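You operate a simulated robot arm through the tools that you are given. There is no shell and no other tool. Be economical: measure what you need, move in short steps, check, and stop when the job is done.

The job below is to be done with a simulated two-armed robot. You get a single attempt, and the scene is never put back.

Task
Take the yellow towel from the stone counter and lay it out flat on the top of the oak linen table.
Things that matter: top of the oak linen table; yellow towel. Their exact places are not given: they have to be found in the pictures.

It is judged by the outcome, as a careful person would: the job done as asked, and still so three seconds after it is handed in. It fails if anything else is knocked over, pushed out of place, dropped, spilled or broken. Flat cloth is picked up by pressing the open fingertips on it (5 to 10 N) and closing them slowly along it; thin cloth reads only 2 to 8 mm in the jaws.

Robot
Two 7-joint arms with two-finger parallel grippers on one trunk, on a base that drives. Base frame: it is fixed to the floor where the robot stands at the start and does not move with it; the origin is under the middle of the robot, x ahead of it, y to its left, z up. Units: mm, rad, N and s.
The left shoulder is at the start at [70, 177, 1113], the right one opposite. Places, roughly: top of the oak linen table [-1600, 500, 800]. Payload 3.43 kg a hand.
Tool frame (each hand has its own): the origin (TCP) lies between the finger pads and is the grasp point; the fingertips stand 30 mm ahead of it; z points along the fingers, y is the line along which they close. Largest opening 94 mm; finger width 28, thickness 10; the body of the gripper, 50 by 96 mm, starts 55 mm behind the TCP.
Orientation is told as [roll, pitch, yaw] about the base's x, y, z axes, in that order, counted from this pose: with the fingers straight down and closing along the base's y, the tool's x points along the base's -x, its y along +y and its z along -z.

Tools
- The arms move only by the tool move_arm. It takes "left_targets", "right_targets" or both (then of equal length, played together; a hand with none holds still); each is a list of rows, each a list of 3 entries, a list of its own where there are three numbers: the shift along the tool's x, y, z in units of 40 mm (1.0 is 40 mm), then the turn, a rotation vector about the tool's x, y, z in units of 4 degrees (1.0 is 4 degrees), then the finger opening in mm, from 0 to 94. In form: [[[tx, ty, tz], [wx, wy, wz], jaw], ...]. A call has 1 to 12 rows; each row shifts and turns the commanded pose from where the row before left it, along the tool's axes as they then stand. A call with a number of a shift or a turn outside -1 to 1 is refused whole. Rows are played at 5 a second. More than 50 mm and 0.15 rad between two rows, or a gripper value outside its range, and nothing of the call is played. A pose out of reach is approached as far as the arm can. The call stops where the force on the tool passes 40 N (or 10 N more than at its start, if that is more) or the arm is blocked; 0.2 s more then pass. The fingers move at their own pace (about 153 mm/s each) and stop on an object; they squeeze with about 30 N. The grip force told is the motor's: it shows also when the fingers shut on nothing. Time passes only in rows, and 0.2 s behind the last, so rows that do not move let the fingers close. The reply holds the time, the measured pose of the TCP, the force on the tool along the base axes, the opening and the grip force, in the units named above and with some noise, with the torque about the TCP (base axes, N m) and any sound that the robot's microphone picked up, and new pictures: "show" is both (left out), scene, wrist or none (wrist: the cameras of the hands that moved).
- Cameras (640 x 400 px; columns grow to the right, rows downward): "scene" is now at [134, 23.5, 1452.5]; the picture's right is [0.17, -0.98, 0.00], its down [-0.35, -0.06, -0.93] and it looks along [0.92, 0.16, -0.36] (base axes); focal length 274 px, centre (320, 200). "left" rides on the left gripper at [76, -14, -103] in its tool frame; the picture's right is [0.18, 0.98, 0.00], its down [-0.75, 0.14, -0.64] and it looks along [-0.63, 0.12, 0.77] (tool axes); focal length 243 px, centre (320, 200). "right" rides on the right gripper at [76, 14, -103] in its tool frame; the picture's right is [-0.18, 0.98, 0.00], its down [-0.75, -0.14, -0.64] and it looks along [-0.63, -0.12, 0.77] (tool axes); focal length 243 px, centre (320, 200).
- lift_body(by): slides the trunk up (or, below 0, down) by that many mm; the arms and the scene camera ride with it, the base frame stays. It gives what a move gives, with no picture.
- drive_base(legs): drives the robot by 1 to 6 legs, each [ahead, turn to the left] in mm and rad, along the robot's own axes; the way and the turn of a leg run together, so that a leg with both is an arc; at most 1500 mm and 3.142 rad a leg. The arms and the cameras ride along, it lands a little off, and it stops where it bumps. It gives what a move gives, and a new picture of the scene camera.
- aim_head(pan, tilt): turns the head with the scene camera to pan (to the left, within 1.501 rad either way) and tilt (down, from -0.506 to 1.204), counted from straight ahead of the robot. It gives what a move gives, and a new picture of the scene camera.
- pixel_to_xyz(camera, pixels): for up to 12 pixels [column, row] of the newest picture of that camera ("zoom" is the newest enlarged one), the place [x, y, z] in the base frame of the surface seen there, good to about 2 mm, but the place of the scene camera against the robot may be out by one fixed shift of up to 18 mm in any direction. It takes no simulated time.
- zoom(camera, box): a new picture of the part [left, top, right, bottom] of that camera's present view, enlarged. It takes no simulated time.
- job_done(): hands the job in; it is judged then, once.

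Work in short steps. Measure before you move; look again where a grasp or a placing could have gone wrong, and mend it. You have 80 turns and 260 pictures in all, those below and enlarged ones among them. Open the grippers and draw the arms clear of the work before you hand the job in, unless the task says otherwise; then end with one line.

The tools are called after ">>>" as name(argument=value, ...) on one line, values as JSON. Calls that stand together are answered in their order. move_arm: Moves the arms, as the interface text tells. Its arguments: {"type":"object","properties":{"left_targets":{"type":"array","items":{"type":"array"}},"right_targets":{"type":"array","items":{"type":"array"}},"show":{"type":"string","enum":["both","scene","wrist","none"]}},"required":[]} The other tools are called the same way: lift_body (by) slides the trunk up or down; drive_base (legs) drives the base; aim_head (pan, tilt) turns the head that bears the scene camera; pixel_to_xyz (camera, pixels) gives the place of the surface under pixels of a picture; zoom (camera, box) takes an enlarged picture of a part of a camera's view; job_done () hands the job in.

At the start:

```text
time_s: 0.0
left_tool_pos: [456.3, 353.0, 1303.7]
left_tool_rot: [0.0, 0.001, 0.0]
left_force: [0.3, 0.1, 0.5]
left_ft_torque: [-0.03, 0.02, -0.01]
left_grip_width: 94.1
left_grip_force: 0.0
right_tool_pos: [548.5, -66.2, 1278.5]
right_tool_rot: [0.0, 0.0, 0.0]
right_force: [-0.2, 0.2, 0.2]
right_ft_torque: [0.01, -0.02, 0.02]
right_grip_width: 93.9
right_grip_force: 0.0
trunk travel left (down, up): [-693.0, 147.0]
robot x, y, heading: [1.3, 1.6, -0.001]
head pan, tilt: [0.175, 0.367]
```

scene: 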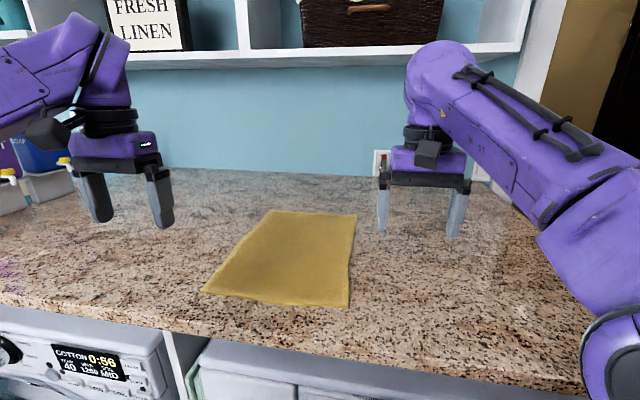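
right: 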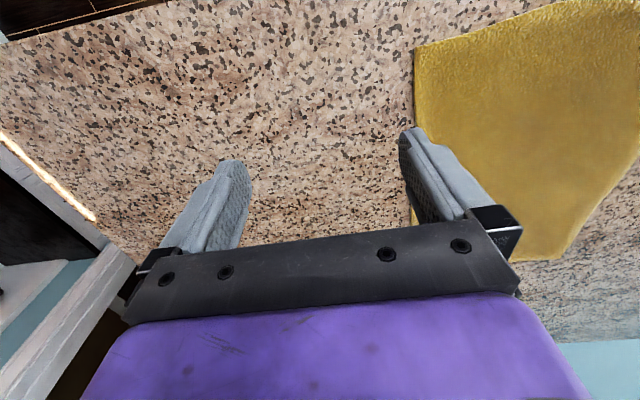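
left: 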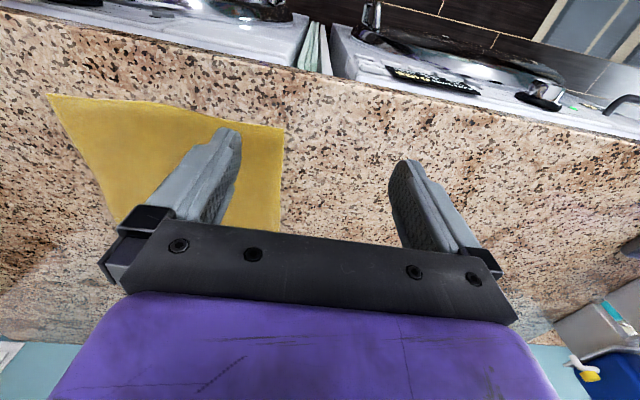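

The yellow towel lies in the scene picture with corners near (272,210), (357,214), (349,307), (202,292). I measure the corners and the counter edge.

>>> pixel_to_xyz(camera="scene", pixels=[[273, 211], [356, 215], [348, 305], [204, 291], [290, 255], [350, 260], [240, 250], [380, 280], [280, 330], [180, 310]])

>>> pixel_to_xyz(camera="left", pixels=[[50, 96], [282, 130], [278, 225], [150, 150], [330, 300]])

>>> pixel_to_xyz(camera="right", pixels=[[417, 52], [560, 257], [500, 100], [300, 100]])

```text
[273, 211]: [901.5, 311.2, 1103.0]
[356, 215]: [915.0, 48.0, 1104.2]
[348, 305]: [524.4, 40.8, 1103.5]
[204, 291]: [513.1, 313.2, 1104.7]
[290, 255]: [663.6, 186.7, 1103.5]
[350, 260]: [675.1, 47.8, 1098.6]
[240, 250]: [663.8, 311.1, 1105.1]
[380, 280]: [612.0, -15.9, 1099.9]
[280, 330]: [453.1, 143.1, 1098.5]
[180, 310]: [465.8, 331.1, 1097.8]
```

```text
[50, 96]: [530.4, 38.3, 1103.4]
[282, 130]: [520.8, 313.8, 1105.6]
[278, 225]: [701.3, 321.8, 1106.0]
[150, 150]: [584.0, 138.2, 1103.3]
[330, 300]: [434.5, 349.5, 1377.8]
```

```text
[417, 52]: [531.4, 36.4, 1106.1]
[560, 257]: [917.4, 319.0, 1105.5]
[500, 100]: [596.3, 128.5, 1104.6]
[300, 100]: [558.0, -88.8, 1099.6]
```

The counter is at z≈1099 and the towel spans x 520–912, y 40–316. I'll pinch its near edge at both corners, closing along x, so I first yaw both hands 90° with the cameras outboard.

>>> move_arm(left_targets=[[[0, 0, 0], [0, 0, 1], 94], [[0, 0, 0], [0, 0, 1], 94], [[0, 0, 0], [0, 0, 1], 94], [[0, 0, 0], [0, 0, 1], 94], [[0, 0, 0], [0, 0, 1], 94], [[0, 0, 0], [0, 0, 1], 94], [[0, 0, 0], [0, 0, 1], 94], [[0, 0, 0], [0, 0, 1], 94], [[0, 0, 0], [0, 0, 1], 94], [[0, 0, 0], [0, 0, 1], 94], [[0, 0, 0], [0, 0, 1], 94], [[0, 0, 0], [0, 0, 1], 94]], right_targets=[[[0, 0, 0], [0, 0, -1], 94], [[0, 0, 0], [0, 0, -1], 94], [[0, 0, 0], [0, 0, -1], 94], [[0, 0, 0], [0, 0, -1], 94], [[0, 0, 0], [0, 0, -1], 94], [[0, 0, 0], [0, 0, -1], 94], [[0, 0, 0], [0, 0, -1], 94], [[0, 0, 0], [0, 0, -1], 94], [[0, 0, 0], [0, 0, -1], 94], [[0, 0, 0], [0, 0, -1], 94], [[0, 0, 0], [0, 0, -1], 94], [[0, 0, 0], [0, 0, -1], 94]], show="none")

>>> move_arm(left_targets=[[[0, 0, 0], [0, 0, 1], 94], [[0, 0, 0], [0, 0, 1], 94], [[0, 0, 0], [0, 0, 1], 94], [[0, 0, 0], [0, 0, 1], 94], [[0, 0, 0], [0, 0, 1], 94], [[0, 0, 0], [0, 0, 1], 94], [[0, 0, 0], [0, 0, 1], 94], [[0, 0, 0], [0, 0, 1], 94], [[0, 0, 0], [0, 0, 1], 94], [[0, 0, 0], [0, 0, 1], 94], [[0, 0, 0], [0, 0, 0.5], 94]], right_targets=[[[0, 0, 0], [0, 0, -1], 94], [[0, 0, 0], [0, 0, -1], 94], [[0, 0, 0], [0, 0, -1], 94], [[0, 0, 0], [0, 0, -1], 94], [[0, 0, 0], [0, 0, -1], 94], [[0, 0, 0], [0, 0, -1], 94], [[0, 0, 0], [0, 0, -1], 94], [[0, 0, 0], [0, 0, -1], 94], [[0, 0, 0], [0, 0, -1], 94], [[0, 0, 0], [0, 0, -1], 94], [[0, 0, 0], [0, 0, -0.5], 94]], show="scene")

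```text
time_s: 2.6
left_tool_pos: [457.2, 351.2, 1302.6]
left_tool_rot: [-0.001, 0.001, -0.84]
left_force: [-0.6, -0.4, 1.2]
left_ft_torque: [0.02, 0.01, 0.0]
left_grip_width: 94.2
left_grip_force: 0.2
right_tool_pos: [548.3, -64.3, 1278.8]
right_tool_rot: [-0.001, 0.001, 0.839]
right_force: [-0.9, -0.2, 0.2]
right_ft_torque: [0.01, 0.0, 0.0]
right_grip_width: 93.9
right_grip_force: 0.1
trunk travel left (down, up): [-693.0, 147.0]
robot x, y, heading: [-0.8, -0.7, -0.002]
head pan, tilt: [0.175, 0.367]
```

```text
time_s: 5.0
left_tool_pos: [456.8, 351.4, 1304.0]
left_tool_rot: [0.0, 0.0, -1.571]
left_force: [0.0, 0.8, 0.0]
left_ft_torque: [-0.03, 0.03, -0.03]
left_grip_width: 94.0
left_grip_force: 0.1
right_tool_pos: [549.1, -64.9, 1279.3]
right_tool_rot: [-0.002, 0.001, 1.573]
right_force: [0.3, -0.4, 0.2]
right_ft_torque: [-0.01, 0.01, -0.03]
right_grip_width: 94.1
right_grip_force: 0.1
trunk travel left (down, up): [-693.0, 147.0]
robot x, y, heading: [0.4, -2.4, -0.001]
head pan, tilt: [0.175, 0.367]
```

scene: 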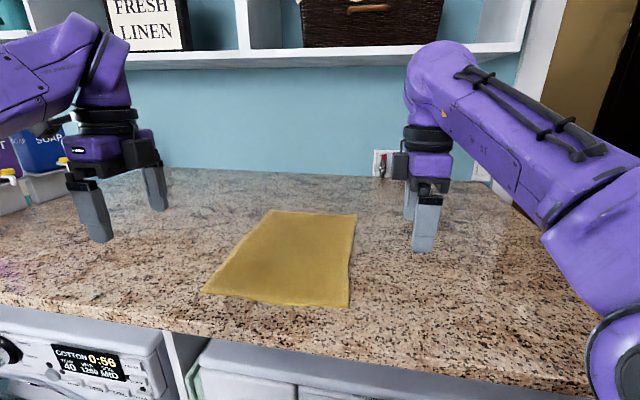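

Both yawed cleanly. Now I bring them over the near corners (left to x 543,y 290; right to x 550,y 62) with tips about 25 mm above the towel and 30 mm opening.

>>> move_arm(left_targets=[[[-0.38, 0.54, 0.9], [0, 0, 0], 60], [[-0.38, 0.54, 0.9], [0, 0, 0], 30], [[-0.38, 0.54, 0.9], [0, 0, 0], 30], [[-0.38, 0.54, 0.9], [0, 0, 0], 30], [[0, 0, 0], [0, 0, 0], 30]], right_targets=[[[-0.79, 0, 0.74], [0, 0, 0], 60], [[-0.79, 0, 0.74], [0, 0, 0], 30], [[-0.79, 0, 0.74], [0, 0, 0], 30], [[-0.79, 0, 0.74], [0, 0, 0], 30], [[0, 0, 0], [0, 0, 0], 30]])

```text
time_s: 6.2
left_tool_pos: [543.4, 290.5, 1160.5]
left_tool_rot: [0.001, 0.001, -1.572]
left_force: [0.0, -0.2, -0.1]
left_ft_torque: [-0.03, -0.03, -0.01]
left_grip_width: 30.1
left_grip_force: 0.0
right_tool_pos: [553.0, 49.1, 1168.8]
right_tool_rot: [-0.001, -0.028, 1.548]
right_force: [-0.4, -0.1, 0.0]
right_ft_torque: [0.01, -0.03, 0.03]
right_grip_width: 29.9
right_grip_force: 0.0
trunk travel left (down, up): [-693.0, 147.0]
robot x, y, heading: [-1.1, 0.6, 0.004]
head pan, tilt: [0.175, 0.367]
```

scene: 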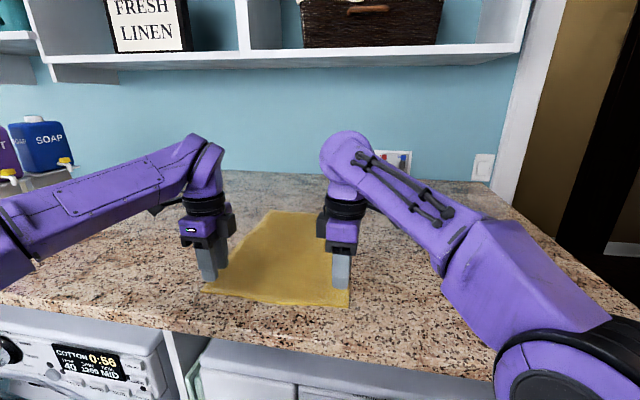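
right: 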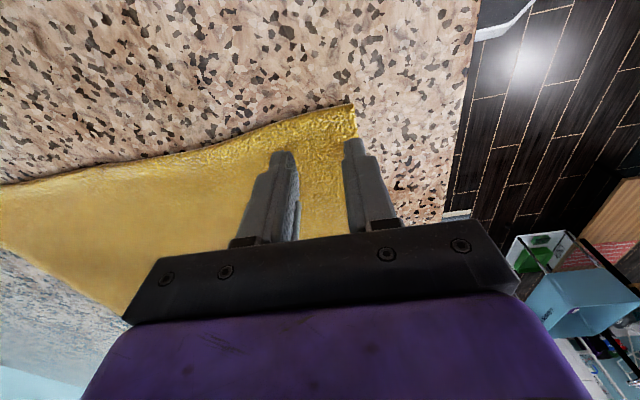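
left: 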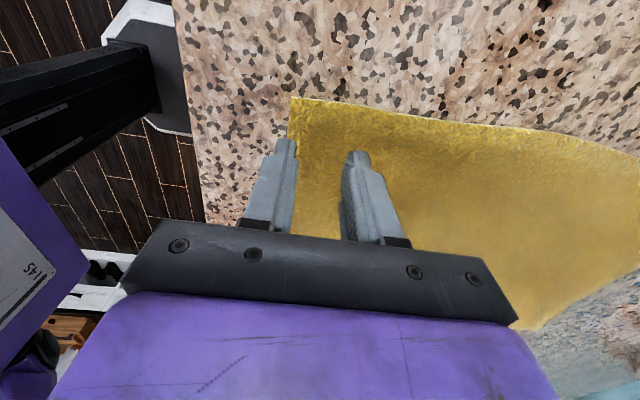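

The right hand fell short of its target a little (y 49, slight tilt), which is still over the corner. I ease its command back and descend both to just above the cloth.

>>> move_arm(left_targets=[[[0, 0, 0.25], [0, 0, 0], 30], [[0, 0, 0.2], [0, 0, 0], 30]], right_targets=[[[0.2, 0, 0.25], [0, 0, 0], 30], [[0.0, 0, 0.2], [0, 0, 0], 30]], show="wrist")

```text
time_s: 6.8
left_tool_pos: [543.5, 291.4, 1142.1]
left_tool_rot: [0.0, 0.001, -1.569]
left_force: [0.1, 0.0, 0.2]
left_ft_torque: [0.03, 0.0, -0.04]
left_grip_width: 30.0
left_grip_force: 0.1
right_tool_pos: [552.1, 49.0, 1140.6]
right_tool_rot: [0.009, -0.006, 1.561]
right_force: [0.0, -0.1, 0.4]
right_ft_torque: [0.0, -0.01, 0.01]
right_grip_width: 29.8
right_grip_force: 0.0
trunk travel left (down, up): [-693.0, 147.0]
robot x, y, heading: [2.1, -0.6, -0.003]
head pan, tilt: [0.175, 0.367]
```

right: 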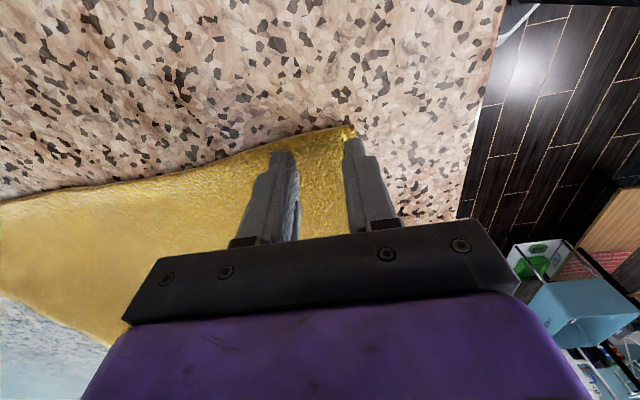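
left: 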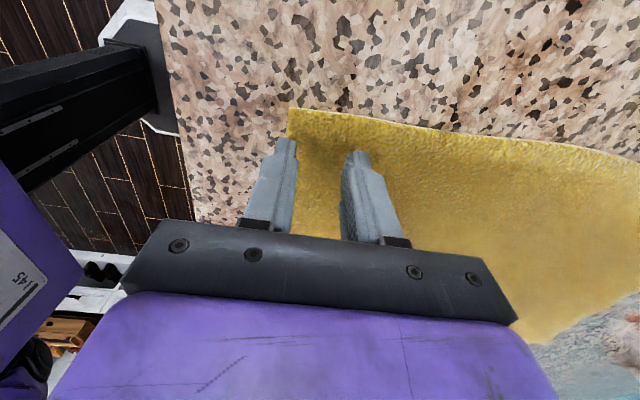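

Both straddle the cloth; the left near finger is right at the edge, so I shift it 6 mm in. Then I press down in small steps.

>>> move_arm(left_targets=[[[0, 0.15, 0.1], [0, 0, 0], 30], [[0, 0, 0.1], [0, 0, 0], 30], [[0, 0, 0.05], [0, 0, 0], 30]], right_targets=[[[0, 0, 0.1], [0, 0, 0], 30], [[0, 0, 0.05], [0, 0, 0], 30], [[0, 0, 0.05], [0, 0, 0], 30]], show="none")

```text
time_s: 7.6
left_tool_pos: [548.0, 291.1, 1132.9]
left_tool_rot: [0.004, -0.001, -1.571]
left_force: [1.3, 1.6, 9.6]
left_ft_torque: [0.04, -0.05, -0.01]
left_grip_width: 30.2
left_grip_force: 0.1
right_tool_pos: [550.8, 48.9, 1133.8]
right_tool_rot: [0.006, -0.006, 1.561]
right_force: [0.8, 0.1, 5.8]
right_ft_torque: [-0.03, -0.08, -0.04]
right_grip_width: 29.6
right_grip_force: 0.1
trunk travel left (down, up): [-693.0, 147.0]
robot x, y, heading: [-0.8, 0.8, -0.001]
head pan, tilt: [0.175, 0.367]
```

Contact is good: 9.6 N left, 5.8 N right. I close slowly along the cloth.

>>> move_arm(left_targets=[[[0, 0, 0], [0, 0, 0], 26], [[0, 0, 0], [0, 0, 0], 22], [[0, 0, 0], [0, 0, 0], 18], [[0, 0, 0], [0, 0, 0], 14], [[0, 0, 0], [0, 0, 0], 10], [[0, 0, 0], [0, 0, 0], 6], [[0, 0, 0], [0, 0, 0], 3], [[0, 0, 0], [0, 0, 0], 0], [[0, 0, 0], [0, 0, 0], 0], [[0, 0, 0], [0, 0, 0], 0]], right_targets=[[[0, 0, 0.02], [0, 0, 0], 26], [[0, 0, 0], [0, 0, 0], 22], [[0, 0, 0], [0, 0, 0], 18], [[0, 0, 0], [0, 0, 0], 14], [[0, 0, 0], [0, 0, 0], 10], [[0, 0, 0], [0, 0, 0], 6], [[0, 0, 0], [0, 0, 0], 3], [[0, 0, 0], [0, 0, 0], 0], [[0, 0, 0], [0, 0, 0], 0], [[0, 0, 0], [0, 0, 0], 0]], show="wrist")

```text
time_s: 9.8
left_tool_pos: [547.9, 289.5, 1133.1]
left_tool_rot: [0.003, 0.0, -1.57]
left_force: [0.8, -0.6, 13.2]
left_ft_torque: [-0.01, -0.01, -0.04]
left_grip_width: 3.9
left_grip_force: 30.7
right_tool_pos: [549.1, 48.8, 1136.0]
right_tool_rot: [-0.001, -0.009, 1.564]
right_force: [0.3, 0.3, 0.4]
right_ft_torque: [0.03, 0.01, 0.0]
right_grip_width: 3.7
right_grip_force: 30.2
trunk travel left (down, up): [-693.0, 147.0]
robot x, y, heading: [-1.7, 0.1, 0.003]
head pan, tilt: [0.175, 0.367]
```

right: 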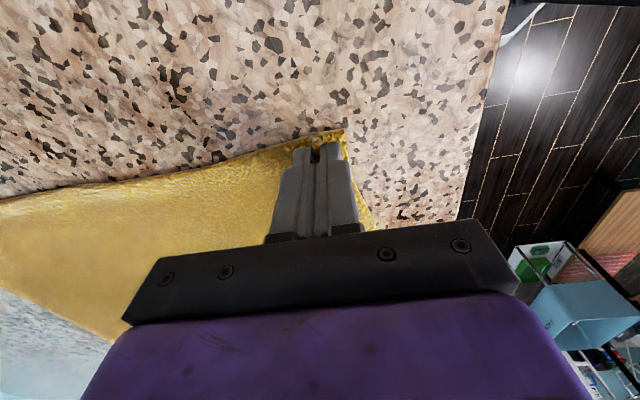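
left: 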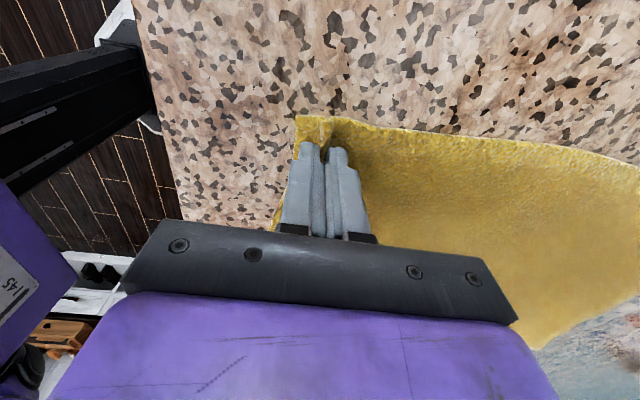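

Both jaws read ~4 mm, which matches pinched cloth. I lift 80 mm straight up and look.

>>> move_arm(left_targets=[[[0, 0, -0.5], [0, 0, 0], 0], [[0, 0, -0.5], [0, 0, 0], 0], [[0, 0, -0.5], [0, 0, 0], 0], [[0, 0, -0.5], [0, 0, 0], 0]], right_targets=[[[0, 0, -0.5], [0, 0, 0], 0], [[0, 0, -0.5], [0, 0, 0], 0], [[0, 0, -0.5], [0, 0, 0], 0], [[0, 0, -0.5], [0, 0, 0], 0]])

```text
time_s: 10.8
left_tool_pos: [550.1, 288.7, 1212.1]
left_tool_rot: [0.0, -0.001, -1.571]
left_force: [0.2, -7.8, -0.8]
left_ft_torque: [-0.24, -0.02, -0.06]
left_grip_width: 3.9
left_grip_force: 29.7
right_tool_pos: [551.6, 38.3, 1199.8]
right_tool_rot: [0.016, -0.007, 1.548]
right_force: [0.1, 6.9, 0.8]
right_ft_torque: [0.21, -0.06, 0.01]
right_grip_width: 3.6
right_grip_force: 30.0
right hand out of reach, approached as far as the arm can: row 4
trunk travel left (down, up): [-693.0, 147.0]
robot x, y, heading: [1.5, 0.4, -0.001]
head pan, tilt: [0.175, 0.367]
```

scene: 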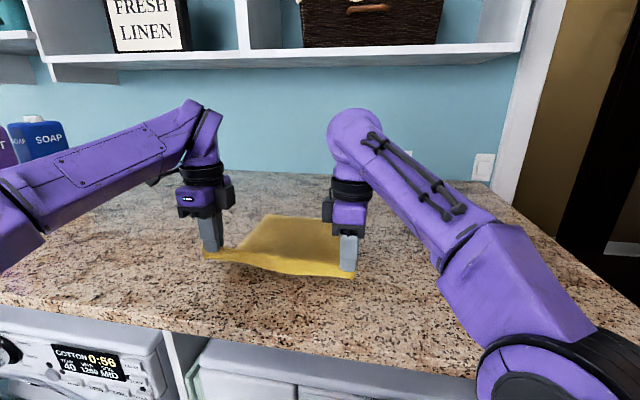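
right: 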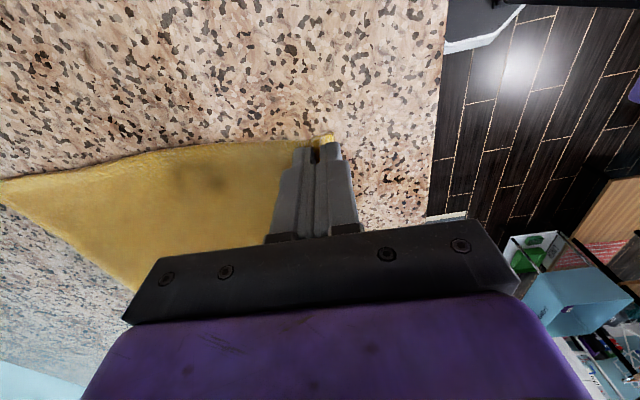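
left: 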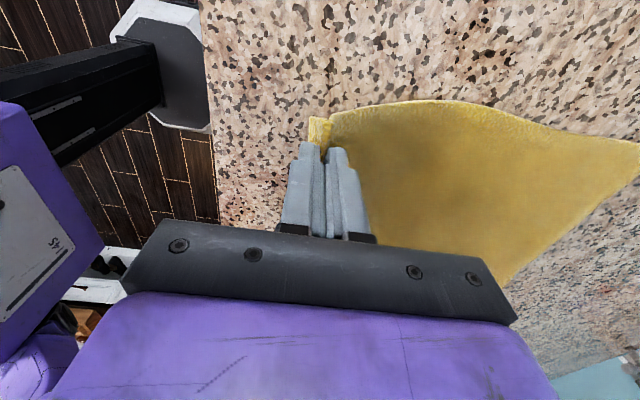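

Cloth is held by both; the right arm is near a limit on the left side (y 38, 7 N stretch). I slide both hands 170 mm to the right, centred on the robot, and 100 mm back.

>>> move_arm(left_targets=[[[-0.85, -0.5, 0], [0, 0, 0], 0], [[-0.85, -0.5, 0], [0, 0, 0], 0], [[-0.85, -0.5, 0], [0, 0, 0], 0], [[-0.85, -0.5, 0], [0, 0, 0], 0], [[-0.85, -0.5, 0], [0, 0, 0], 0], [[0, 0, 0], [0, 0, 0], 0]], right_targets=[[[0.85, 0.5, 0], [0, 0, 0], 0], [[0.85, 0.5, 0], [0, 0, 0], 0], [[0.85, 0.5, 0], [0, 0, 0], 0], [[0.85, 0.5, 0], [0, 0, 0], 0], [[0.85, 0.5, 0], [0, 0, 0], 0], [[0, 0, 0], [0, 0, 0], 0]], show="scene")

```text
time_s: 12.2
left_tool_pos: [451.0, 121.4, 1209.7]
left_tool_rot: [-0.003, -0.002, -1.572]
left_force: [0.6, 0.2, -0.7]
left_ft_torque: [-0.01, -0.01, -0.03]
left_grip_width: 3.6
left_grip_force: 29.6
right_tool_pos: [444.2, -119.3, 1204.8]
right_tool_rot: [0.0, 0.002, 1.572]
right_force: [0.4, 0.0, 0.4]
right_ft_torque: [-0.03, 0.0, -0.02]
right_grip_width: 3.7
right_grip_force: 30.0
trunk travel left (down, up): [-693.0, 147.0]
robot x, y, heading: [-2.5, -1.3, 0.0]
head pan, tilt: [0.175, 0.367]
```

scene: 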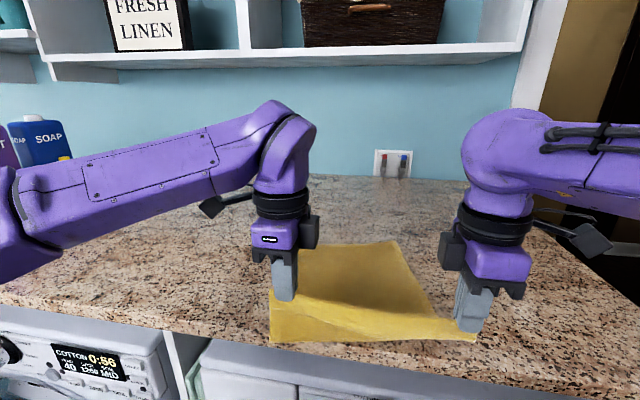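

Tension gone. I raise the trunk 140 mm and then look around for the table by panning the head.

>>> lift_body(by=140)

>>> aim_head(pan=1.5, tilt=0.3)

```text
time_s: 13.9
left_tool_pos: [450.1, 120.4, 1351.7]
left_tool_rot: [0.002, -0.002, -1.57]
left_force: [-0.3, -0.5, -0.8]
left_ft_torque: [0.01, -0.01, -0.02]
left_grip_width: 3.5
left_grip_force: 29.8
right_tool_pos: [443.1, -120.5, 1344.1]
right_tool_rot: [-0.002, 0.0, 1.571]
right_force: [-0.4, -0.5, 0.3]
right_ft_torque: [0.01, 0.0, 0.0]
right_grip_width: 3.7
right_grip_force: 29.9
trunk travel left (down, up): [-833.0, 7.0]
robot x, y, heading: [0.8, 0.5, -0.001]
head pan, tilt: [0.175, 0.367]
```

```text
time_s: 15.3
left_tool_pos: [448.9, 119.9, 1351.9]
left_tool_rot: [0.0, 0.0, -1.572]
left_force: [-0.2, -1.1, 0.1]
left_ft_torque: [-0.01, 0.03, -0.02]
left_grip_width: 3.7
left_grip_force: 30.0
right_tool_pos: [442.7, -122.5, 1344.1]
right_tool_rot: [-0.001, -0.001, 1.571]
right_force: [0.1, 0.3, -0.2]
right_ft_torque: [-0.01, -0.04, 0.01]
right_grip_width: 3.6
right_grip_force: 30.9
trunk travel left (down, up): [-833.0, 7.0]
robot x, y, heading: [0.9, 0.0, -0.0]
head pan, tilt: [1.499, 0.3]
```

scene: 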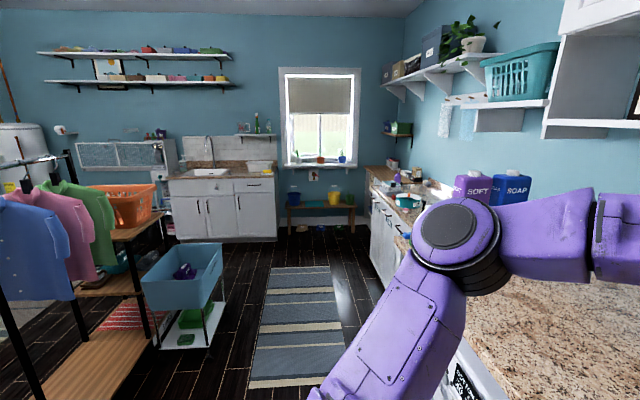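

Looking to the right side too, to plan the route.

>>> aim_head(pan=-1.5, tilt=0.3)

>>> pixel_to_xyz(camera="scene", pixels=[[320, 300], [200, 350]])

```text
time_s: 17.9
left_tool_pos: [450.1, 119.1, 1352.1]
left_tool_rot: [0.001, 0.002, -1.569]
left_force: [-1.1, 0.5, 0.2]
left_ft_torque: [-0.02, 0.0, -0.06]
left_grip_width: 3.7
left_grip_force: 29.9
right_tool_pos: [443.5, -121.8, 1345.2]
right_tool_rot: [-0.001, -0.001, 1.572]
right_force: [0.3, 0.0, -0.6]
right_ft_torque: [0.03, -0.02, -0.04]
right_grip_width: 3.7
right_grip_force: 30.3
trunk travel left (down, up): [-833.0, 7.0]
robot x, y, heading: [-4.1, 0.6, 0.0]
head pan, tilt: [-1.499, 0.3]
```

scene: 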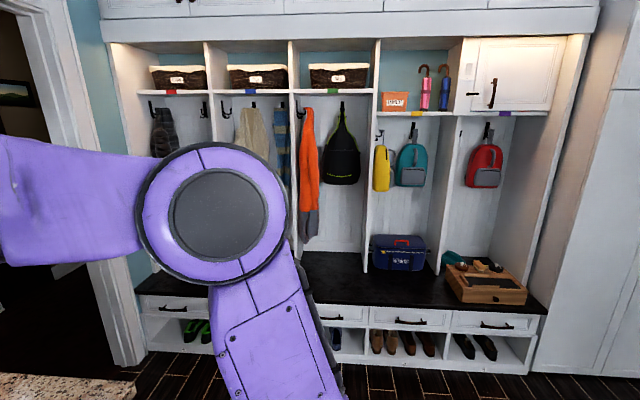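

```text
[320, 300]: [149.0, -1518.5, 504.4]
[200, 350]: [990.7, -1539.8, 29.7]
```

The right side is free to y≈-1500. I back up 300 mm so the towel slides off the counter, with the head looking forward again to watch it.

>>> aim_head(pan=0, tilt=0.6)

>>> drive_base(legs=[[-300, 0]])

```text
time_s: 19.6
left_tool_pos: [450.2, 119.9, 1352.2]
left_tool_rot: [-0.001, -0.001, -1.57]
left_force: [0.0, 0.1, 0.5]
left_ft_torque: [0.02, -0.03, -0.03]
left_grip_width: 3.7
left_grip_force: 30.3
right_tool_pos: [444.4, -120.9, 1345.5]
right_tool_rot: [-0.002, -0.001, 1.571]
right_force: [0.1, -0.3, -0.1]
right_ft_torque: [0.02, -0.05, -0.04]
right_grip_width: 3.5
right_grip_force: 29.9
trunk travel left (down, up): [-833.0, 7.0]
robot x, y, heading: [-0.5, -1.4, 0.002]
head pan, tilt: [0.0, 0.6]
```

scene: 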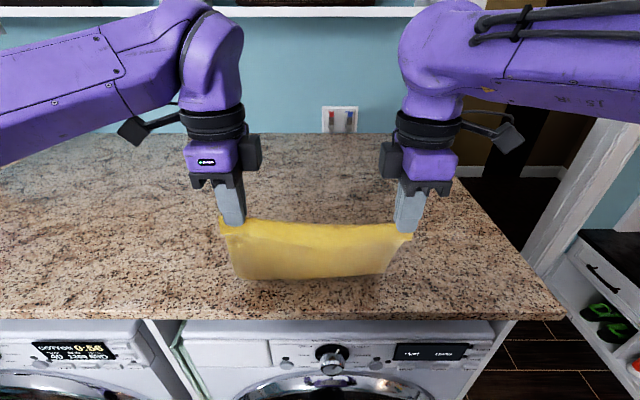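

```text
time_s: 21.6
left_tool_pos: [153.8, 119.9, 1350.7]
left_tool_rot: [-0.001, -0.002, -1.572]
left_force: [0.4, -0.1, -0.5]
left_ft_torque: [-0.02, -0.04, 0.0]
left_grip_width: 3.6
left_grip_force: 29.6
right_tool_pos: [146.9, -122.3, 1344.1]
right_tool_rot: [0.002, 0.0, 1.569]
right_force: [0.1, -0.3, -0.1]
right_ft_torque: [-0.02, 0.01, 0.01]
right_grip_width: 3.7
right_grip_force: 29.5
trunk travel left (down, up): [-833.0, 7.0]
robot x, y, heading: [-300.7, 2.3, 0.002]
head pan, tilt: [0.0, 0.6]
```

scene: 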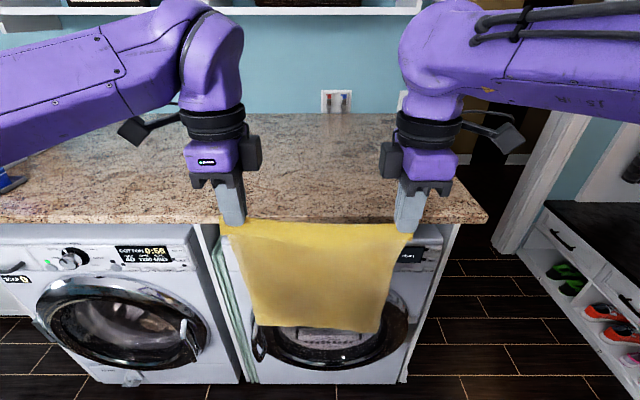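

The towel hangs cleanly off the counter. I turn right a quarter in place (free space) and look toward the table.

>>> drive_base(legs=[[0, -1.57]])

>>> aim_head(pan=-1.4, tilt=0.4)

```text
time_s: 25.9
left_tool_pos: [-191.5, -452.7, 1352.2]
left_tool_rot: [0.0, 0.0, 3.111]
left_force: [-0.6, 0.9, 0.0]
left_ft_torque: [0.0, 0.02, 0.11]
left_grip_width: 3.5
left_grip_force: 30.6
right_tool_pos: [-432.2, -438.7, 1344.7]
right_tool_rot: [-0.001, 0.0, -0.033]
right_force: [0.9, -0.3, 0.8]
right_ft_torque: [-0.02, -0.03, 0.1]
right_grip_width: 3.4
right_grip_force: 30.0
trunk travel left (down, up): [-833.0, 7.0]
robot x, y, heading: [-294.3, -1.8, -1.6]
head pan, tilt: [0.0, 0.6]
```

scene: 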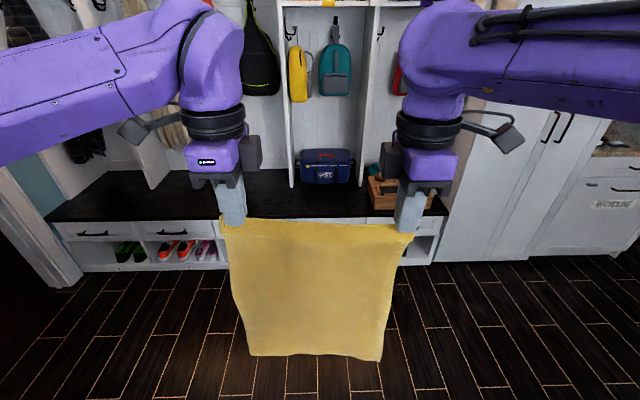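

```text
time_s: 27.4
left_tool_pos: [-191.2, -453.3, 1351.9]
left_tool_rot: [0.0, 0.0, 3.111]
left_force: [-0.9, -0.4, -0.9]
left_ft_torque: [-0.02, -0.01, 0.07]
left_grip_width: 3.7
left_grip_force: 30.1
right_tool_pos: [-432.6, -438.3, 1345.0]
right_tool_rot: [-0.002, 0.001, -0.031]
right_force: [0.6, 0.4, 0.1]
right_ft_torque: [-0.01, -0.03, 0.08]
right_grip_width: 3.7
right_grip_force: 30.2
trunk travel left (down, up): [-833.0, 7.0]
robot x, y, heading: [-299.4, -0.2, -1.606]
head pan, tilt: [-1.4, 0.4]
```

scene: 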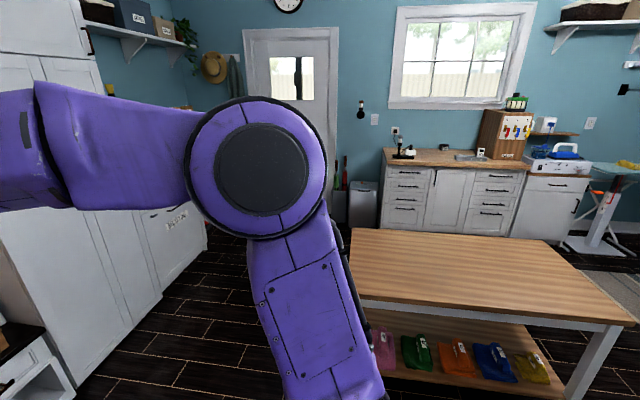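

The oak table is visible, with an empty top. I measure its corners.

>>> pixel_to_xyz(camera="scene", pixels=[[352, 230], [535, 240], [634, 322], [365, 296], [470, 270], [430, 350], [590, 375], [355, 340], [520, 305]])

>>> zoom(camera="scene", box=[340, 200, 640, 400])

```text
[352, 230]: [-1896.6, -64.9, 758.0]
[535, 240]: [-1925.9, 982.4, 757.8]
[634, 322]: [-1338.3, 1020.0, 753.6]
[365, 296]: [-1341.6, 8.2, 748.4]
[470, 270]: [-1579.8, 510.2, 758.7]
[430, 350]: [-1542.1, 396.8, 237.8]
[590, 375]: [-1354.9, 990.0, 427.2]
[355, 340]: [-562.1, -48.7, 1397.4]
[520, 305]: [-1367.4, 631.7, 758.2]
```

```text
2.00 times, centred on (490, 300) of scene
```

zoom: 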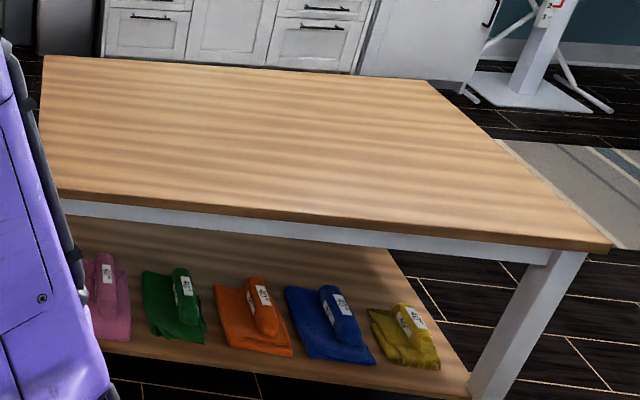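

Table top: x -1920…-1340, y -40…1020, z≈758. I turn on to face it, and check for the clothes rack on the way.

>>> drive_base(legs=[[0, -1.5]])

>>> aim_head(pan=-0.7, tilt=0.5)

```text
time_s: 31.5
left_tool_pos: [-741.9, -141.1, 1352.1]
left_tool_rot: [-0.001, 0.001, 1.618]
left_force: [-0.4, 0.7, 0.6]
left_ft_torque: [0.05, 0.01, 0.12]
left_grip_width: 3.5
left_grip_force: 29.8
right_tool_pos: [-745.9, 101.2, 1345.1]
right_tool_rot: [-0.002, 0.001, -1.524]
right_force: [1.1, -0.7, -1.3]
right_ft_torque: [-0.02, 0.01, 0.09]
right_grip_width: 3.3
right_grip_force: 30.0
trunk travel left (down, up): [-833.0, 7.0]
robot x, y, heading: [-301.0, 1.2, -3.096]
head pan, tilt: [-1.4, 0.4]
```

scene: 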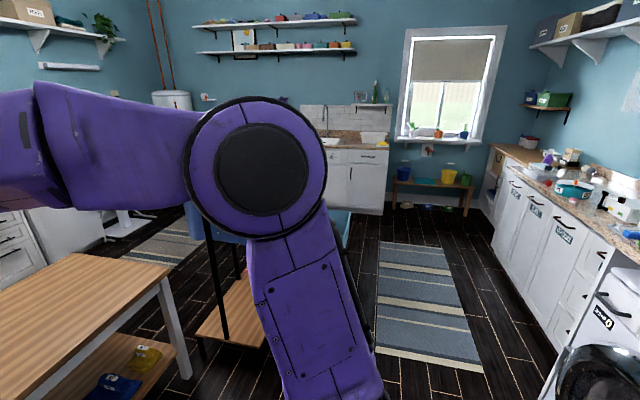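

```text
time_s: 32.5
left_tool_pos: [-739.9, -141.1, 1351.6]
left_tool_rot: [0.0, -0.002, 1.617]
left_force: [0.0, 0.9, 0.0]
left_ft_torque: [0.01, -0.01, 0.13]
left_grip_width: 3.6
left_grip_force: 29.7
right_tool_pos: [-746.4, 100.6, 1344.1]
right_tool_rot: [-0.002, 0.0, -1.524]
right_force: [-0.1, -1.1, -0.9]
right_ft_torque: [-0.03, 0.03, 0.08]
right_grip_width: 3.7
right_grip_force: 30.2
trunk travel left (down, up): [-833.0, 7.0]
robot x, y, heading: [-299.6, 2.2, -3.09]
head pan, tilt: [-0.7, 0.499]
```

scene: 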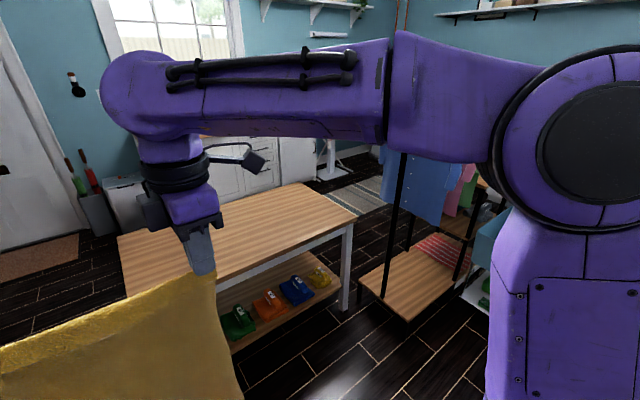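

>>> pixel_to_xyz(camera="scene", pixels=[[402, 318], [361, 285], [400, 170], [476, 258], [346, 306], [250, 300], [420, 200], [440, 350]])

```text
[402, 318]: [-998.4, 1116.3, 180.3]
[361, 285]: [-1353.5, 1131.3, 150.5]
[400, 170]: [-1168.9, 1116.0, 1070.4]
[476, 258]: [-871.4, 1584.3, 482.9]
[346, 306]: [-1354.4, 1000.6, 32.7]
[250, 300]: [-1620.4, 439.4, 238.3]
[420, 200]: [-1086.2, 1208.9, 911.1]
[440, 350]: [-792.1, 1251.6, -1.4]
```

The rack stands at y≥1110, well clear of a target lane at y≈300. I drive toward (-950, 300) and square up facing the table.

>>> drive_base(legs=[[0, -0.48], [710, 0], [0, 0.43]])

>>> aim_head(pan=0, tilt=1.1)

```text
time_s: 39.0
left_tool_pos: [-1386.0, 181.2, 1351.8]
left_tool_rot: [-0.001, 0.0, 1.564]
left_force: [1.3, 1.4, -0.4]
left_ft_torque: [0.01, -0.01, -0.09]
left_grip_width: 3.6
left_grip_force: 29.9
right_tool_pos: [-1378.5, 424.4, 1344.4]
right_tool_rot: [-0.001, -0.001, -1.578]
right_force: [-0.2, -0.7, -0.6]
right_ft_torque: [-0.02, -0.01, -0.06]
right_grip_width: 3.5
right_grip_force: 29.9
trunk travel left (down, up): [-833.0, 7.0]
robot x, y, heading: [-937.2, 296.9, 3.135]
head pan, tilt: [-0.7, 0.499]
```

scene: 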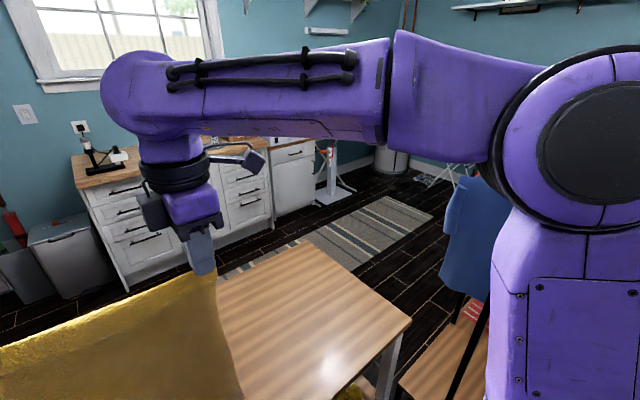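

```text
time_s: 40.1
left_tool_pos: [-1386.0, 181.8, 1352.8]
left_tool_rot: [0.001, 0.0, 1.563]
left_force: [0.5, 1.0, -0.4]
left_ft_torque: [0.03, -0.04, -0.07]
left_grip_width: 3.4
left_grip_force: 29.9
right_tool_pos: [-1378.5, 422.7, 1344.9]
right_tool_rot: [-0.002, 0.0, -1.579]
right_force: [-0.4, -1.8, 0.1]
right_ft_torque: [-0.08, -0.03, -0.07]
right_grip_width: 3.6
right_grip_force: 29.6
trunk travel left (down, up): [-833.0, 7.0]
robot x, y, heading: [-937.1, 296.8, 3.139]
head pan, tilt: [0.0, 1.1]
```

scene: 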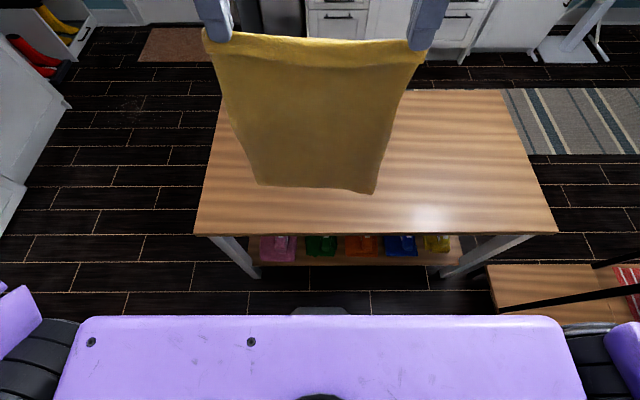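

I can see the base's front lip near (320,310). I measure it, the table edge and the towel's hanging edge.

>>> pixel_to_xyz(camera="scene", pixels=[[320, 310], [320, 306], [300, 318], [320, 225], [232, 226], [260, 180], [372, 190], [340, 120], [330, 258], [220, 100], [505, 95]])

```text
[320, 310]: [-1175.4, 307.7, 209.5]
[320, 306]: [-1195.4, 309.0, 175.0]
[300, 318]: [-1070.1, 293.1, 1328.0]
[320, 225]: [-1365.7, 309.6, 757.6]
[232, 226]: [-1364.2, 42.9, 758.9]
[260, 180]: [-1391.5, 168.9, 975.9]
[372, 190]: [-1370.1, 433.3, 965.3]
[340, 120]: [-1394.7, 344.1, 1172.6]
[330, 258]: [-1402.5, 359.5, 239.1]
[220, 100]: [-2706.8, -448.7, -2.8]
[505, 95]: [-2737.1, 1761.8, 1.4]
```

Base front is ~260 mm ahead of its axis; table edge at -1335, so I can advance 90 mm. Then I extend both arms 240 mm forward above the table.

>>> drive_base(legs=[[90, 0]])

>>> move_arm(left_targets=[[[0, 1, 0], [0, 0, 0], 0], [[0, 1, 0], [0, 0, 0], 0], [[0, 1, 0], [0, 0, 0], 0], [[0, 1, 0], [0, 0, 0], 0], [[0, 1, 0], [0, 0, 0], 0], [[0, 1, 0], [0, 0, 0], 0], [[0, 0, 0], [0, 0, 0], 0]], right_targets=[[[0, -1, -0.03], [0, 0, 0], 0], [[0, -1, -0.03], [0, 0, 0], 0], [[0, -1, -0.03], [0, 0, 0], 0], [[0, -1, -0.03], [0, 0, 0], 0], [[0, -1, -0.03], [0, 0, 0], 0], [[0, -1, -0.03], [0, 0, 0], 0], [[0, -0.2, 0], [0, 0, 0], 0]], show="scene")

```text
time_s: 41.2
left_tool_pos: [-1461.0, 181.9, 1357.9]
left_tool_rot: [0.013, 0.001, 1.563]
left_force: [1.2, 1.4, -0.2]
left_ft_torque: [-0.02, 0.09, -0.04]
left_grip_width: 3.5
left_grip_force: 29.7
right_tool_pos: [-1452.6, 422.0, 1350.8]
right_tool_rot: [-0.014, -0.001, -1.577]
right_force: [1.3, -0.7, 0.1]
right_ft_torque: [-0.02, 0.07, -0.07]
right_grip_width: 3.5
right_grip_force: 29.9
trunk travel left (down, up): [-833.0, 7.0]
robot x, y, heading: [-1026.0, 299.2, 3.134]
head pan, tilt: [0.0, 1.1]
```

scene: 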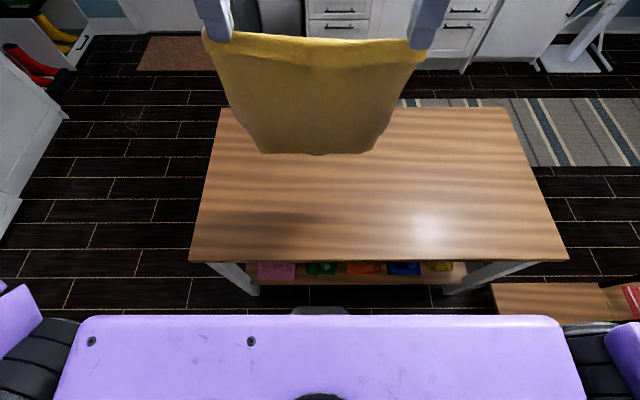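

```text
time_s: 42.8
left_tool_pos: [-1635.6, 183.5, 1350.9]
left_tool_rot: [-0.003, -0.001, 1.56]
left_force: [-1.1, 8.2, -1.6]
left_ft_torque: [0.24, -0.02, -0.03]
left_grip_width: 3.3
left_grip_force: 30.0
left hand out of reach, approached as far as the arm can: row 5, 6
right_tool_pos: [-1648.9, 432.9, 1335.4]
right_tool_rot: [0.0, -0.002, -1.576]
right_force: [0.2, -8.1, -0.4]
right_ft_torque: [-0.32, -0.03, -0.01]
right_grip_width: 3.5
right_grip_force: 29.7
right hand out of reach, approached as far as the arm can: row 5, 6, 7
trunk travel left (down, up): [-833.0, 7.0]
robot x, y, heading: [-1018.7, 299.5, 3.135]
head pan, tilt: [0.0, 1.1]
```

scene: 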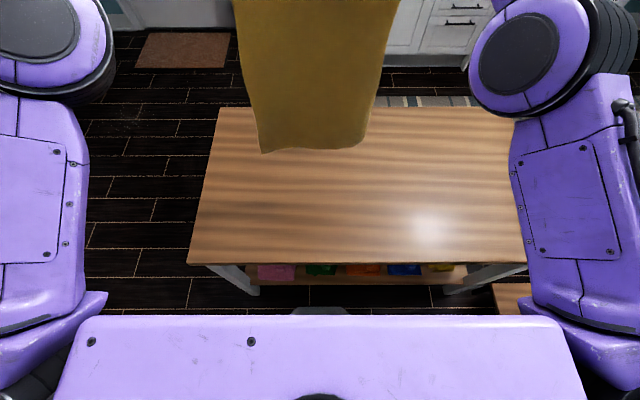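

Reach ends near 620 mm at this height because the hands are high relative to the shoulders. I ease back 40 mm and lower the hands with the arms instead (about 180 mm), where reach is better.

>>> move_arm(left_targets=[[[0, -1, 0], [0, 0, 0], 0], [[0, 0, 0.9], [0, 0, 0], 0], [[0, 0, 0.9], [0, 0, 0], 0], [[0, 0, 0.9], [0, 0, 0], 0], [[0, 0, 0.9], [0, 0, 0], 0], [[0, 0, 0.9], [0, 0, 0], 0], [[0, 0, 0], [0, 0, 0], 0]], right_targets=[[[0, 1, 0], [0, 0, 0], 0], [[0, 0, 0.9], [0, 0, 0], 0], [[0, 0, 0.9], [0, 0, 0], 0], [[0, 0, 0.9], [0, 0, 0], 0], [[0, 0, 0.9], [0, 0, 0], 0], [[0, 0, 0.9], [0, 0, 0], 0], [[0, 0, 0], [0, 0, 0], 0]], show="scene")

```text
time_s: 44.4
left_tool_pos: [-1591.8, 183.1, 1174.4]
left_tool_rot: [0.003, -0.002, 1.561]
left_force: [-10.3, 20.1, 2.8]
left_ft_torque: [0.65, 0.36, 0.13]
left_grip_width: 3.5
left_grip_force: 30.0
right_tool_pos: [-1689.9, 417.8, 1193.5]
right_tool_rot: [-0.004, -0.002, -1.577]
right_force: [9.4, -20.9, -1.9]
right_ft_torque: [-0.6, -0.28, 0.13]
right_grip_width: 3.5
right_grip_force: 29.8
right hand out of reach, approached as far as the arm can: row 1, 2, 3, 4, 5, 6
trunk travel left (down, up): [-833.0, 7.0]
robot x, y, heading: [-1025.9, 297.8, 3.138]
head pan, tilt: [0.0, 1.1]
```

scene: 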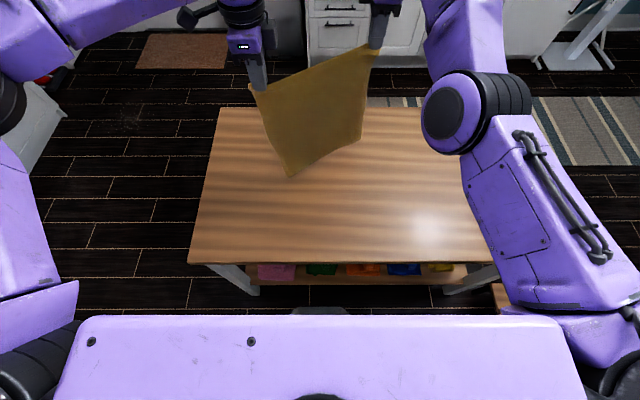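

The hands got out of step (left x -1592, right -1690, 22 N tension). I bring them level again: the right back by 60 mm, left slightly forward, checking the response.

>>> move_arm(right_targets=[[[0, 0.5, 0], [0, 0, 0], 0], [[0, 0.5, 0], [0, 0, 0], 0], [[0, 0, 0], [0, 0, 0], 0]], show="none")

```text
time_s: 45.2
left_tool_pos: [-1592.8, 181.2, 1171.2]
left_tool_rot: [0.0, 0.0, 1.565]
left_force: [-1.4, 5.0, -0.6]
left_ft_torque: [0.2, 0.04, 0.0]
left_grip_width: 3.5
left_grip_force: 30.2
right_tool_pos: [-1652.6, 421.4, 1194.3]
right_tool_rot: [-0.006, 0.001, -1.578]
right_force: [0.9, -4.1, -1.4]
right_ft_torque: [-0.12, -0.04, -0.03]
right_grip_width: 3.5
right_grip_force: 30.3
right hand out of reach, approached as far as the arm can: row 1
trunk travel left (down, up): [-833.0, 7.0]
robot x, y, heading: [-1021.9, 300.5, 3.138]
head pan, tilt: [0.0, 1.1]
```

Now left forward 60 mm and right down 22 mm to match, keeping well within reach.

>>> move_arm(left_targets=[[[0, 0.75, 0], [0, 0, 0], 0], [[0, 0.75, 0], [0, 0, 0], 0], [[0, 0, 0], [0, 0, 0], 0]], right_targets=[[[0.04, 0, 0.28], [0, 0, 0], 0], [[0, 0, 0.28], [0, 0, 0], 0], [[0, 0, 0], [0, 0, 0], 0]], show="scene")

```text
time_s: 46.0
left_tool_pos: [-1653.5, 183.0, 1172.7]
left_tool_rot: [0.002, -0.003, 1.563]
left_force: [0.1, -0.2, -0.9]
left_ft_torque: [0.0, 0.05, -0.02]
left_grip_width: 3.4
left_grip_force: 29.8
right_tool_pos: [-1650.3, 420.1, 1170.9]
right_tool_rot: [-0.004, 0.002, -1.579]
right_force: [0.5, 0.2, -0.1]
right_ft_torque: [-0.01, -0.02, 0.0]
right_grip_width: 3.7
right_grip_force: 30.6
trunk travel left (down, up): [-833.0, 7.0]
robot x, y, heading: [-1021.2, 295.5, 3.13]
head pan, tilt: [0.0, 1.1]
```

scene: 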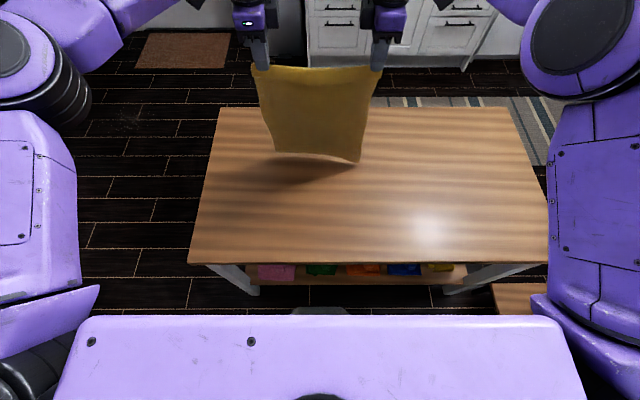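

Level now (x≈-1652, z≈1172, no tension). To gain reach I tilt both hands 28° so the fingers point forward.

>>> move_arm(left_targets=[[[0, 0, 0], [-1, 0, 0], 0], [[0, 0, 0], [-1, 0, 0], 0], [[0, 0, 0], [-1, 0, 0], 0], [[0, 0, 0], [-1, 0, 0], 0], [[0, 0, 0], [-1, 0, 0], 0], [[0, 0, 0], [-1, 0, 0], 0], [[0, 0, 0], [-1, 0, 0], 0], [[0, 0, 0], [0, 0, 0], 0]], right_targets=[[[0, 0, 0], [1, 0, 0], 0], [[0, 0, 0], [1, 0, 0], 0], [[0, 0, 0], [1, 0, 0], 0], [[0, 0, 0], [1, 0, 0], 0], [[0, 0, 0], [1, 0, 0], 0], [[0, 0, 0], [1, 0, 0], 0], [[0, 0, 0], [1, 0, 0], 0], [[0, 0, 0], [0, 0, 0], 0]], show="scene")

```text
time_s: 47.8
left_tool_pos: [-1653.8, 182.2, 1172.8]
left_tool_rot: [0.491, -0.001, 1.563]
left_force: [-0.2, 0.1, -0.5]
left_ft_torque: [0.01, -0.1, 0.0]
left_grip_width: 3.6
left_grip_force: 29.9
right_tool_pos: [-1651.9, 420.5, 1170.6]
right_tool_rot: [-0.493, 0.0, -1.578]
right_force: [-0.2, 1.0, -0.4]
right_ft_torque: [0.01, -0.05, -0.01]
right_grip_width: 3.3
right_grip_force: 29.9
trunk travel left (down, up): [-833.0, 7.0]
robot x, y, heading: [-1021.7, 296.6, 3.138]
head pan, tilt: [0.0, 1.1]
```

scene: 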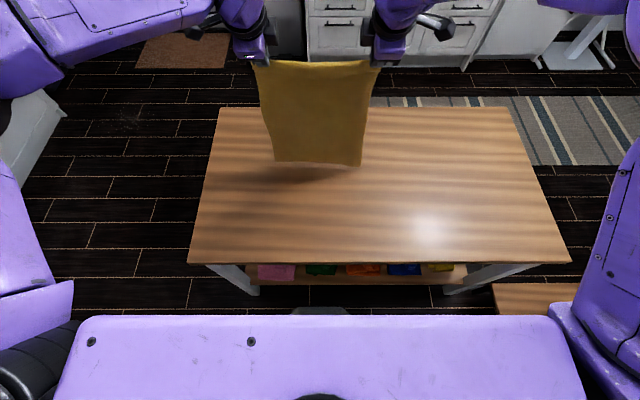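

Tilted fine. Now I extend 130 mm forward at the same height.

>>> move_arm(left_targets=[[[0, 0.57, 0.305], [0, 0, 0], 0], [[0, 0.57, 0.305], [0, 0, 0], 0], [[0, 0.57, 0.305], [0, 0, 0], 0], [[0, 0.57, 0.305], [0, 0, 0], 0], [[0, 0.57, 0.305], [0, 0, 0], 0], [[0, 0, 0], [0, 0, 0], 0]], right_targets=[[[0, -0.57, 0.305], [0, 0, 0], 0], [[0, -0.57, 0.305], [0, 0, 0], 0], [[0, -0.57, 0.305], [0, 0, 0], 0], [[0, -0.57, 0.305], [0, 0, 0], 0], [[0, -0.57, 0.305], [0, 0, 0], 0], [[0, 0, 0], [0, 0, 0], 0]], show="scene")

```text
time_s: 49.2
left_tool_pos: [-1781.6, 184.0, 1172.7]
left_tool_rot: [0.49, -0.002, 1.562]
left_force: [0.8, 0.5, 0.0]
left_ft_torque: [0.04, -0.07, 0.0]
left_grip_width: 3.7
left_grip_force: 30.4
right_tool_pos: [-1779.5, 420.7, 1172.1]
right_tool_rot: [-0.492, 0.0, -1.578]
right_force: [0.1, -0.8, 0.5]
right_ft_torque: [0.03, -0.09, 0.0]
right_grip_width: 3.7
right_grip_force: 29.8
trunk travel left (down, up): [-833.0, 7.0]
robot x, y, heading: [-1026.1, 297.1, 3.129]
head pan, tilt: [0.0, 1.1]
```

scene: 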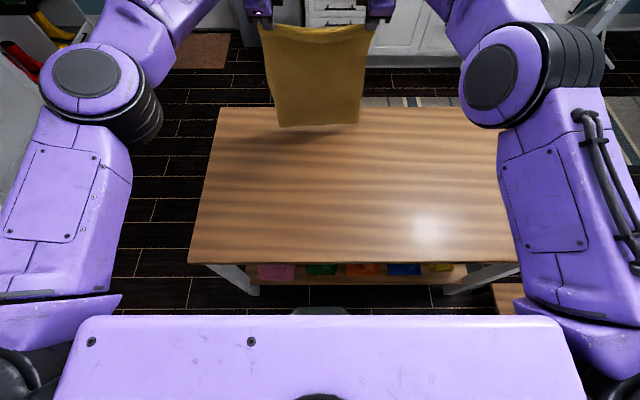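

Full reach obtained at x≈-1780. I measure the hanging edge.

>>> pixel_to_xyz(camera="scene", pixels=[[280, 123], [320, 123], [355, 121], [320, 80], [262, 30], [374, 32], [320, 106], [230, 109], [500, 108], [210, 264]])

```text
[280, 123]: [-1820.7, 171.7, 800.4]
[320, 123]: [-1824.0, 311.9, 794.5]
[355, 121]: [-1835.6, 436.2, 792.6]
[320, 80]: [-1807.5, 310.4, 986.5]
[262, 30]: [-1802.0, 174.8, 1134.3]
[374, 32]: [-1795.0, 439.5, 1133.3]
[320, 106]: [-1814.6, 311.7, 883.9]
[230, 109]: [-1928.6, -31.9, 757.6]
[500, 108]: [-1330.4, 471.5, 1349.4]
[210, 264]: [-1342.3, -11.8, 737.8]
```

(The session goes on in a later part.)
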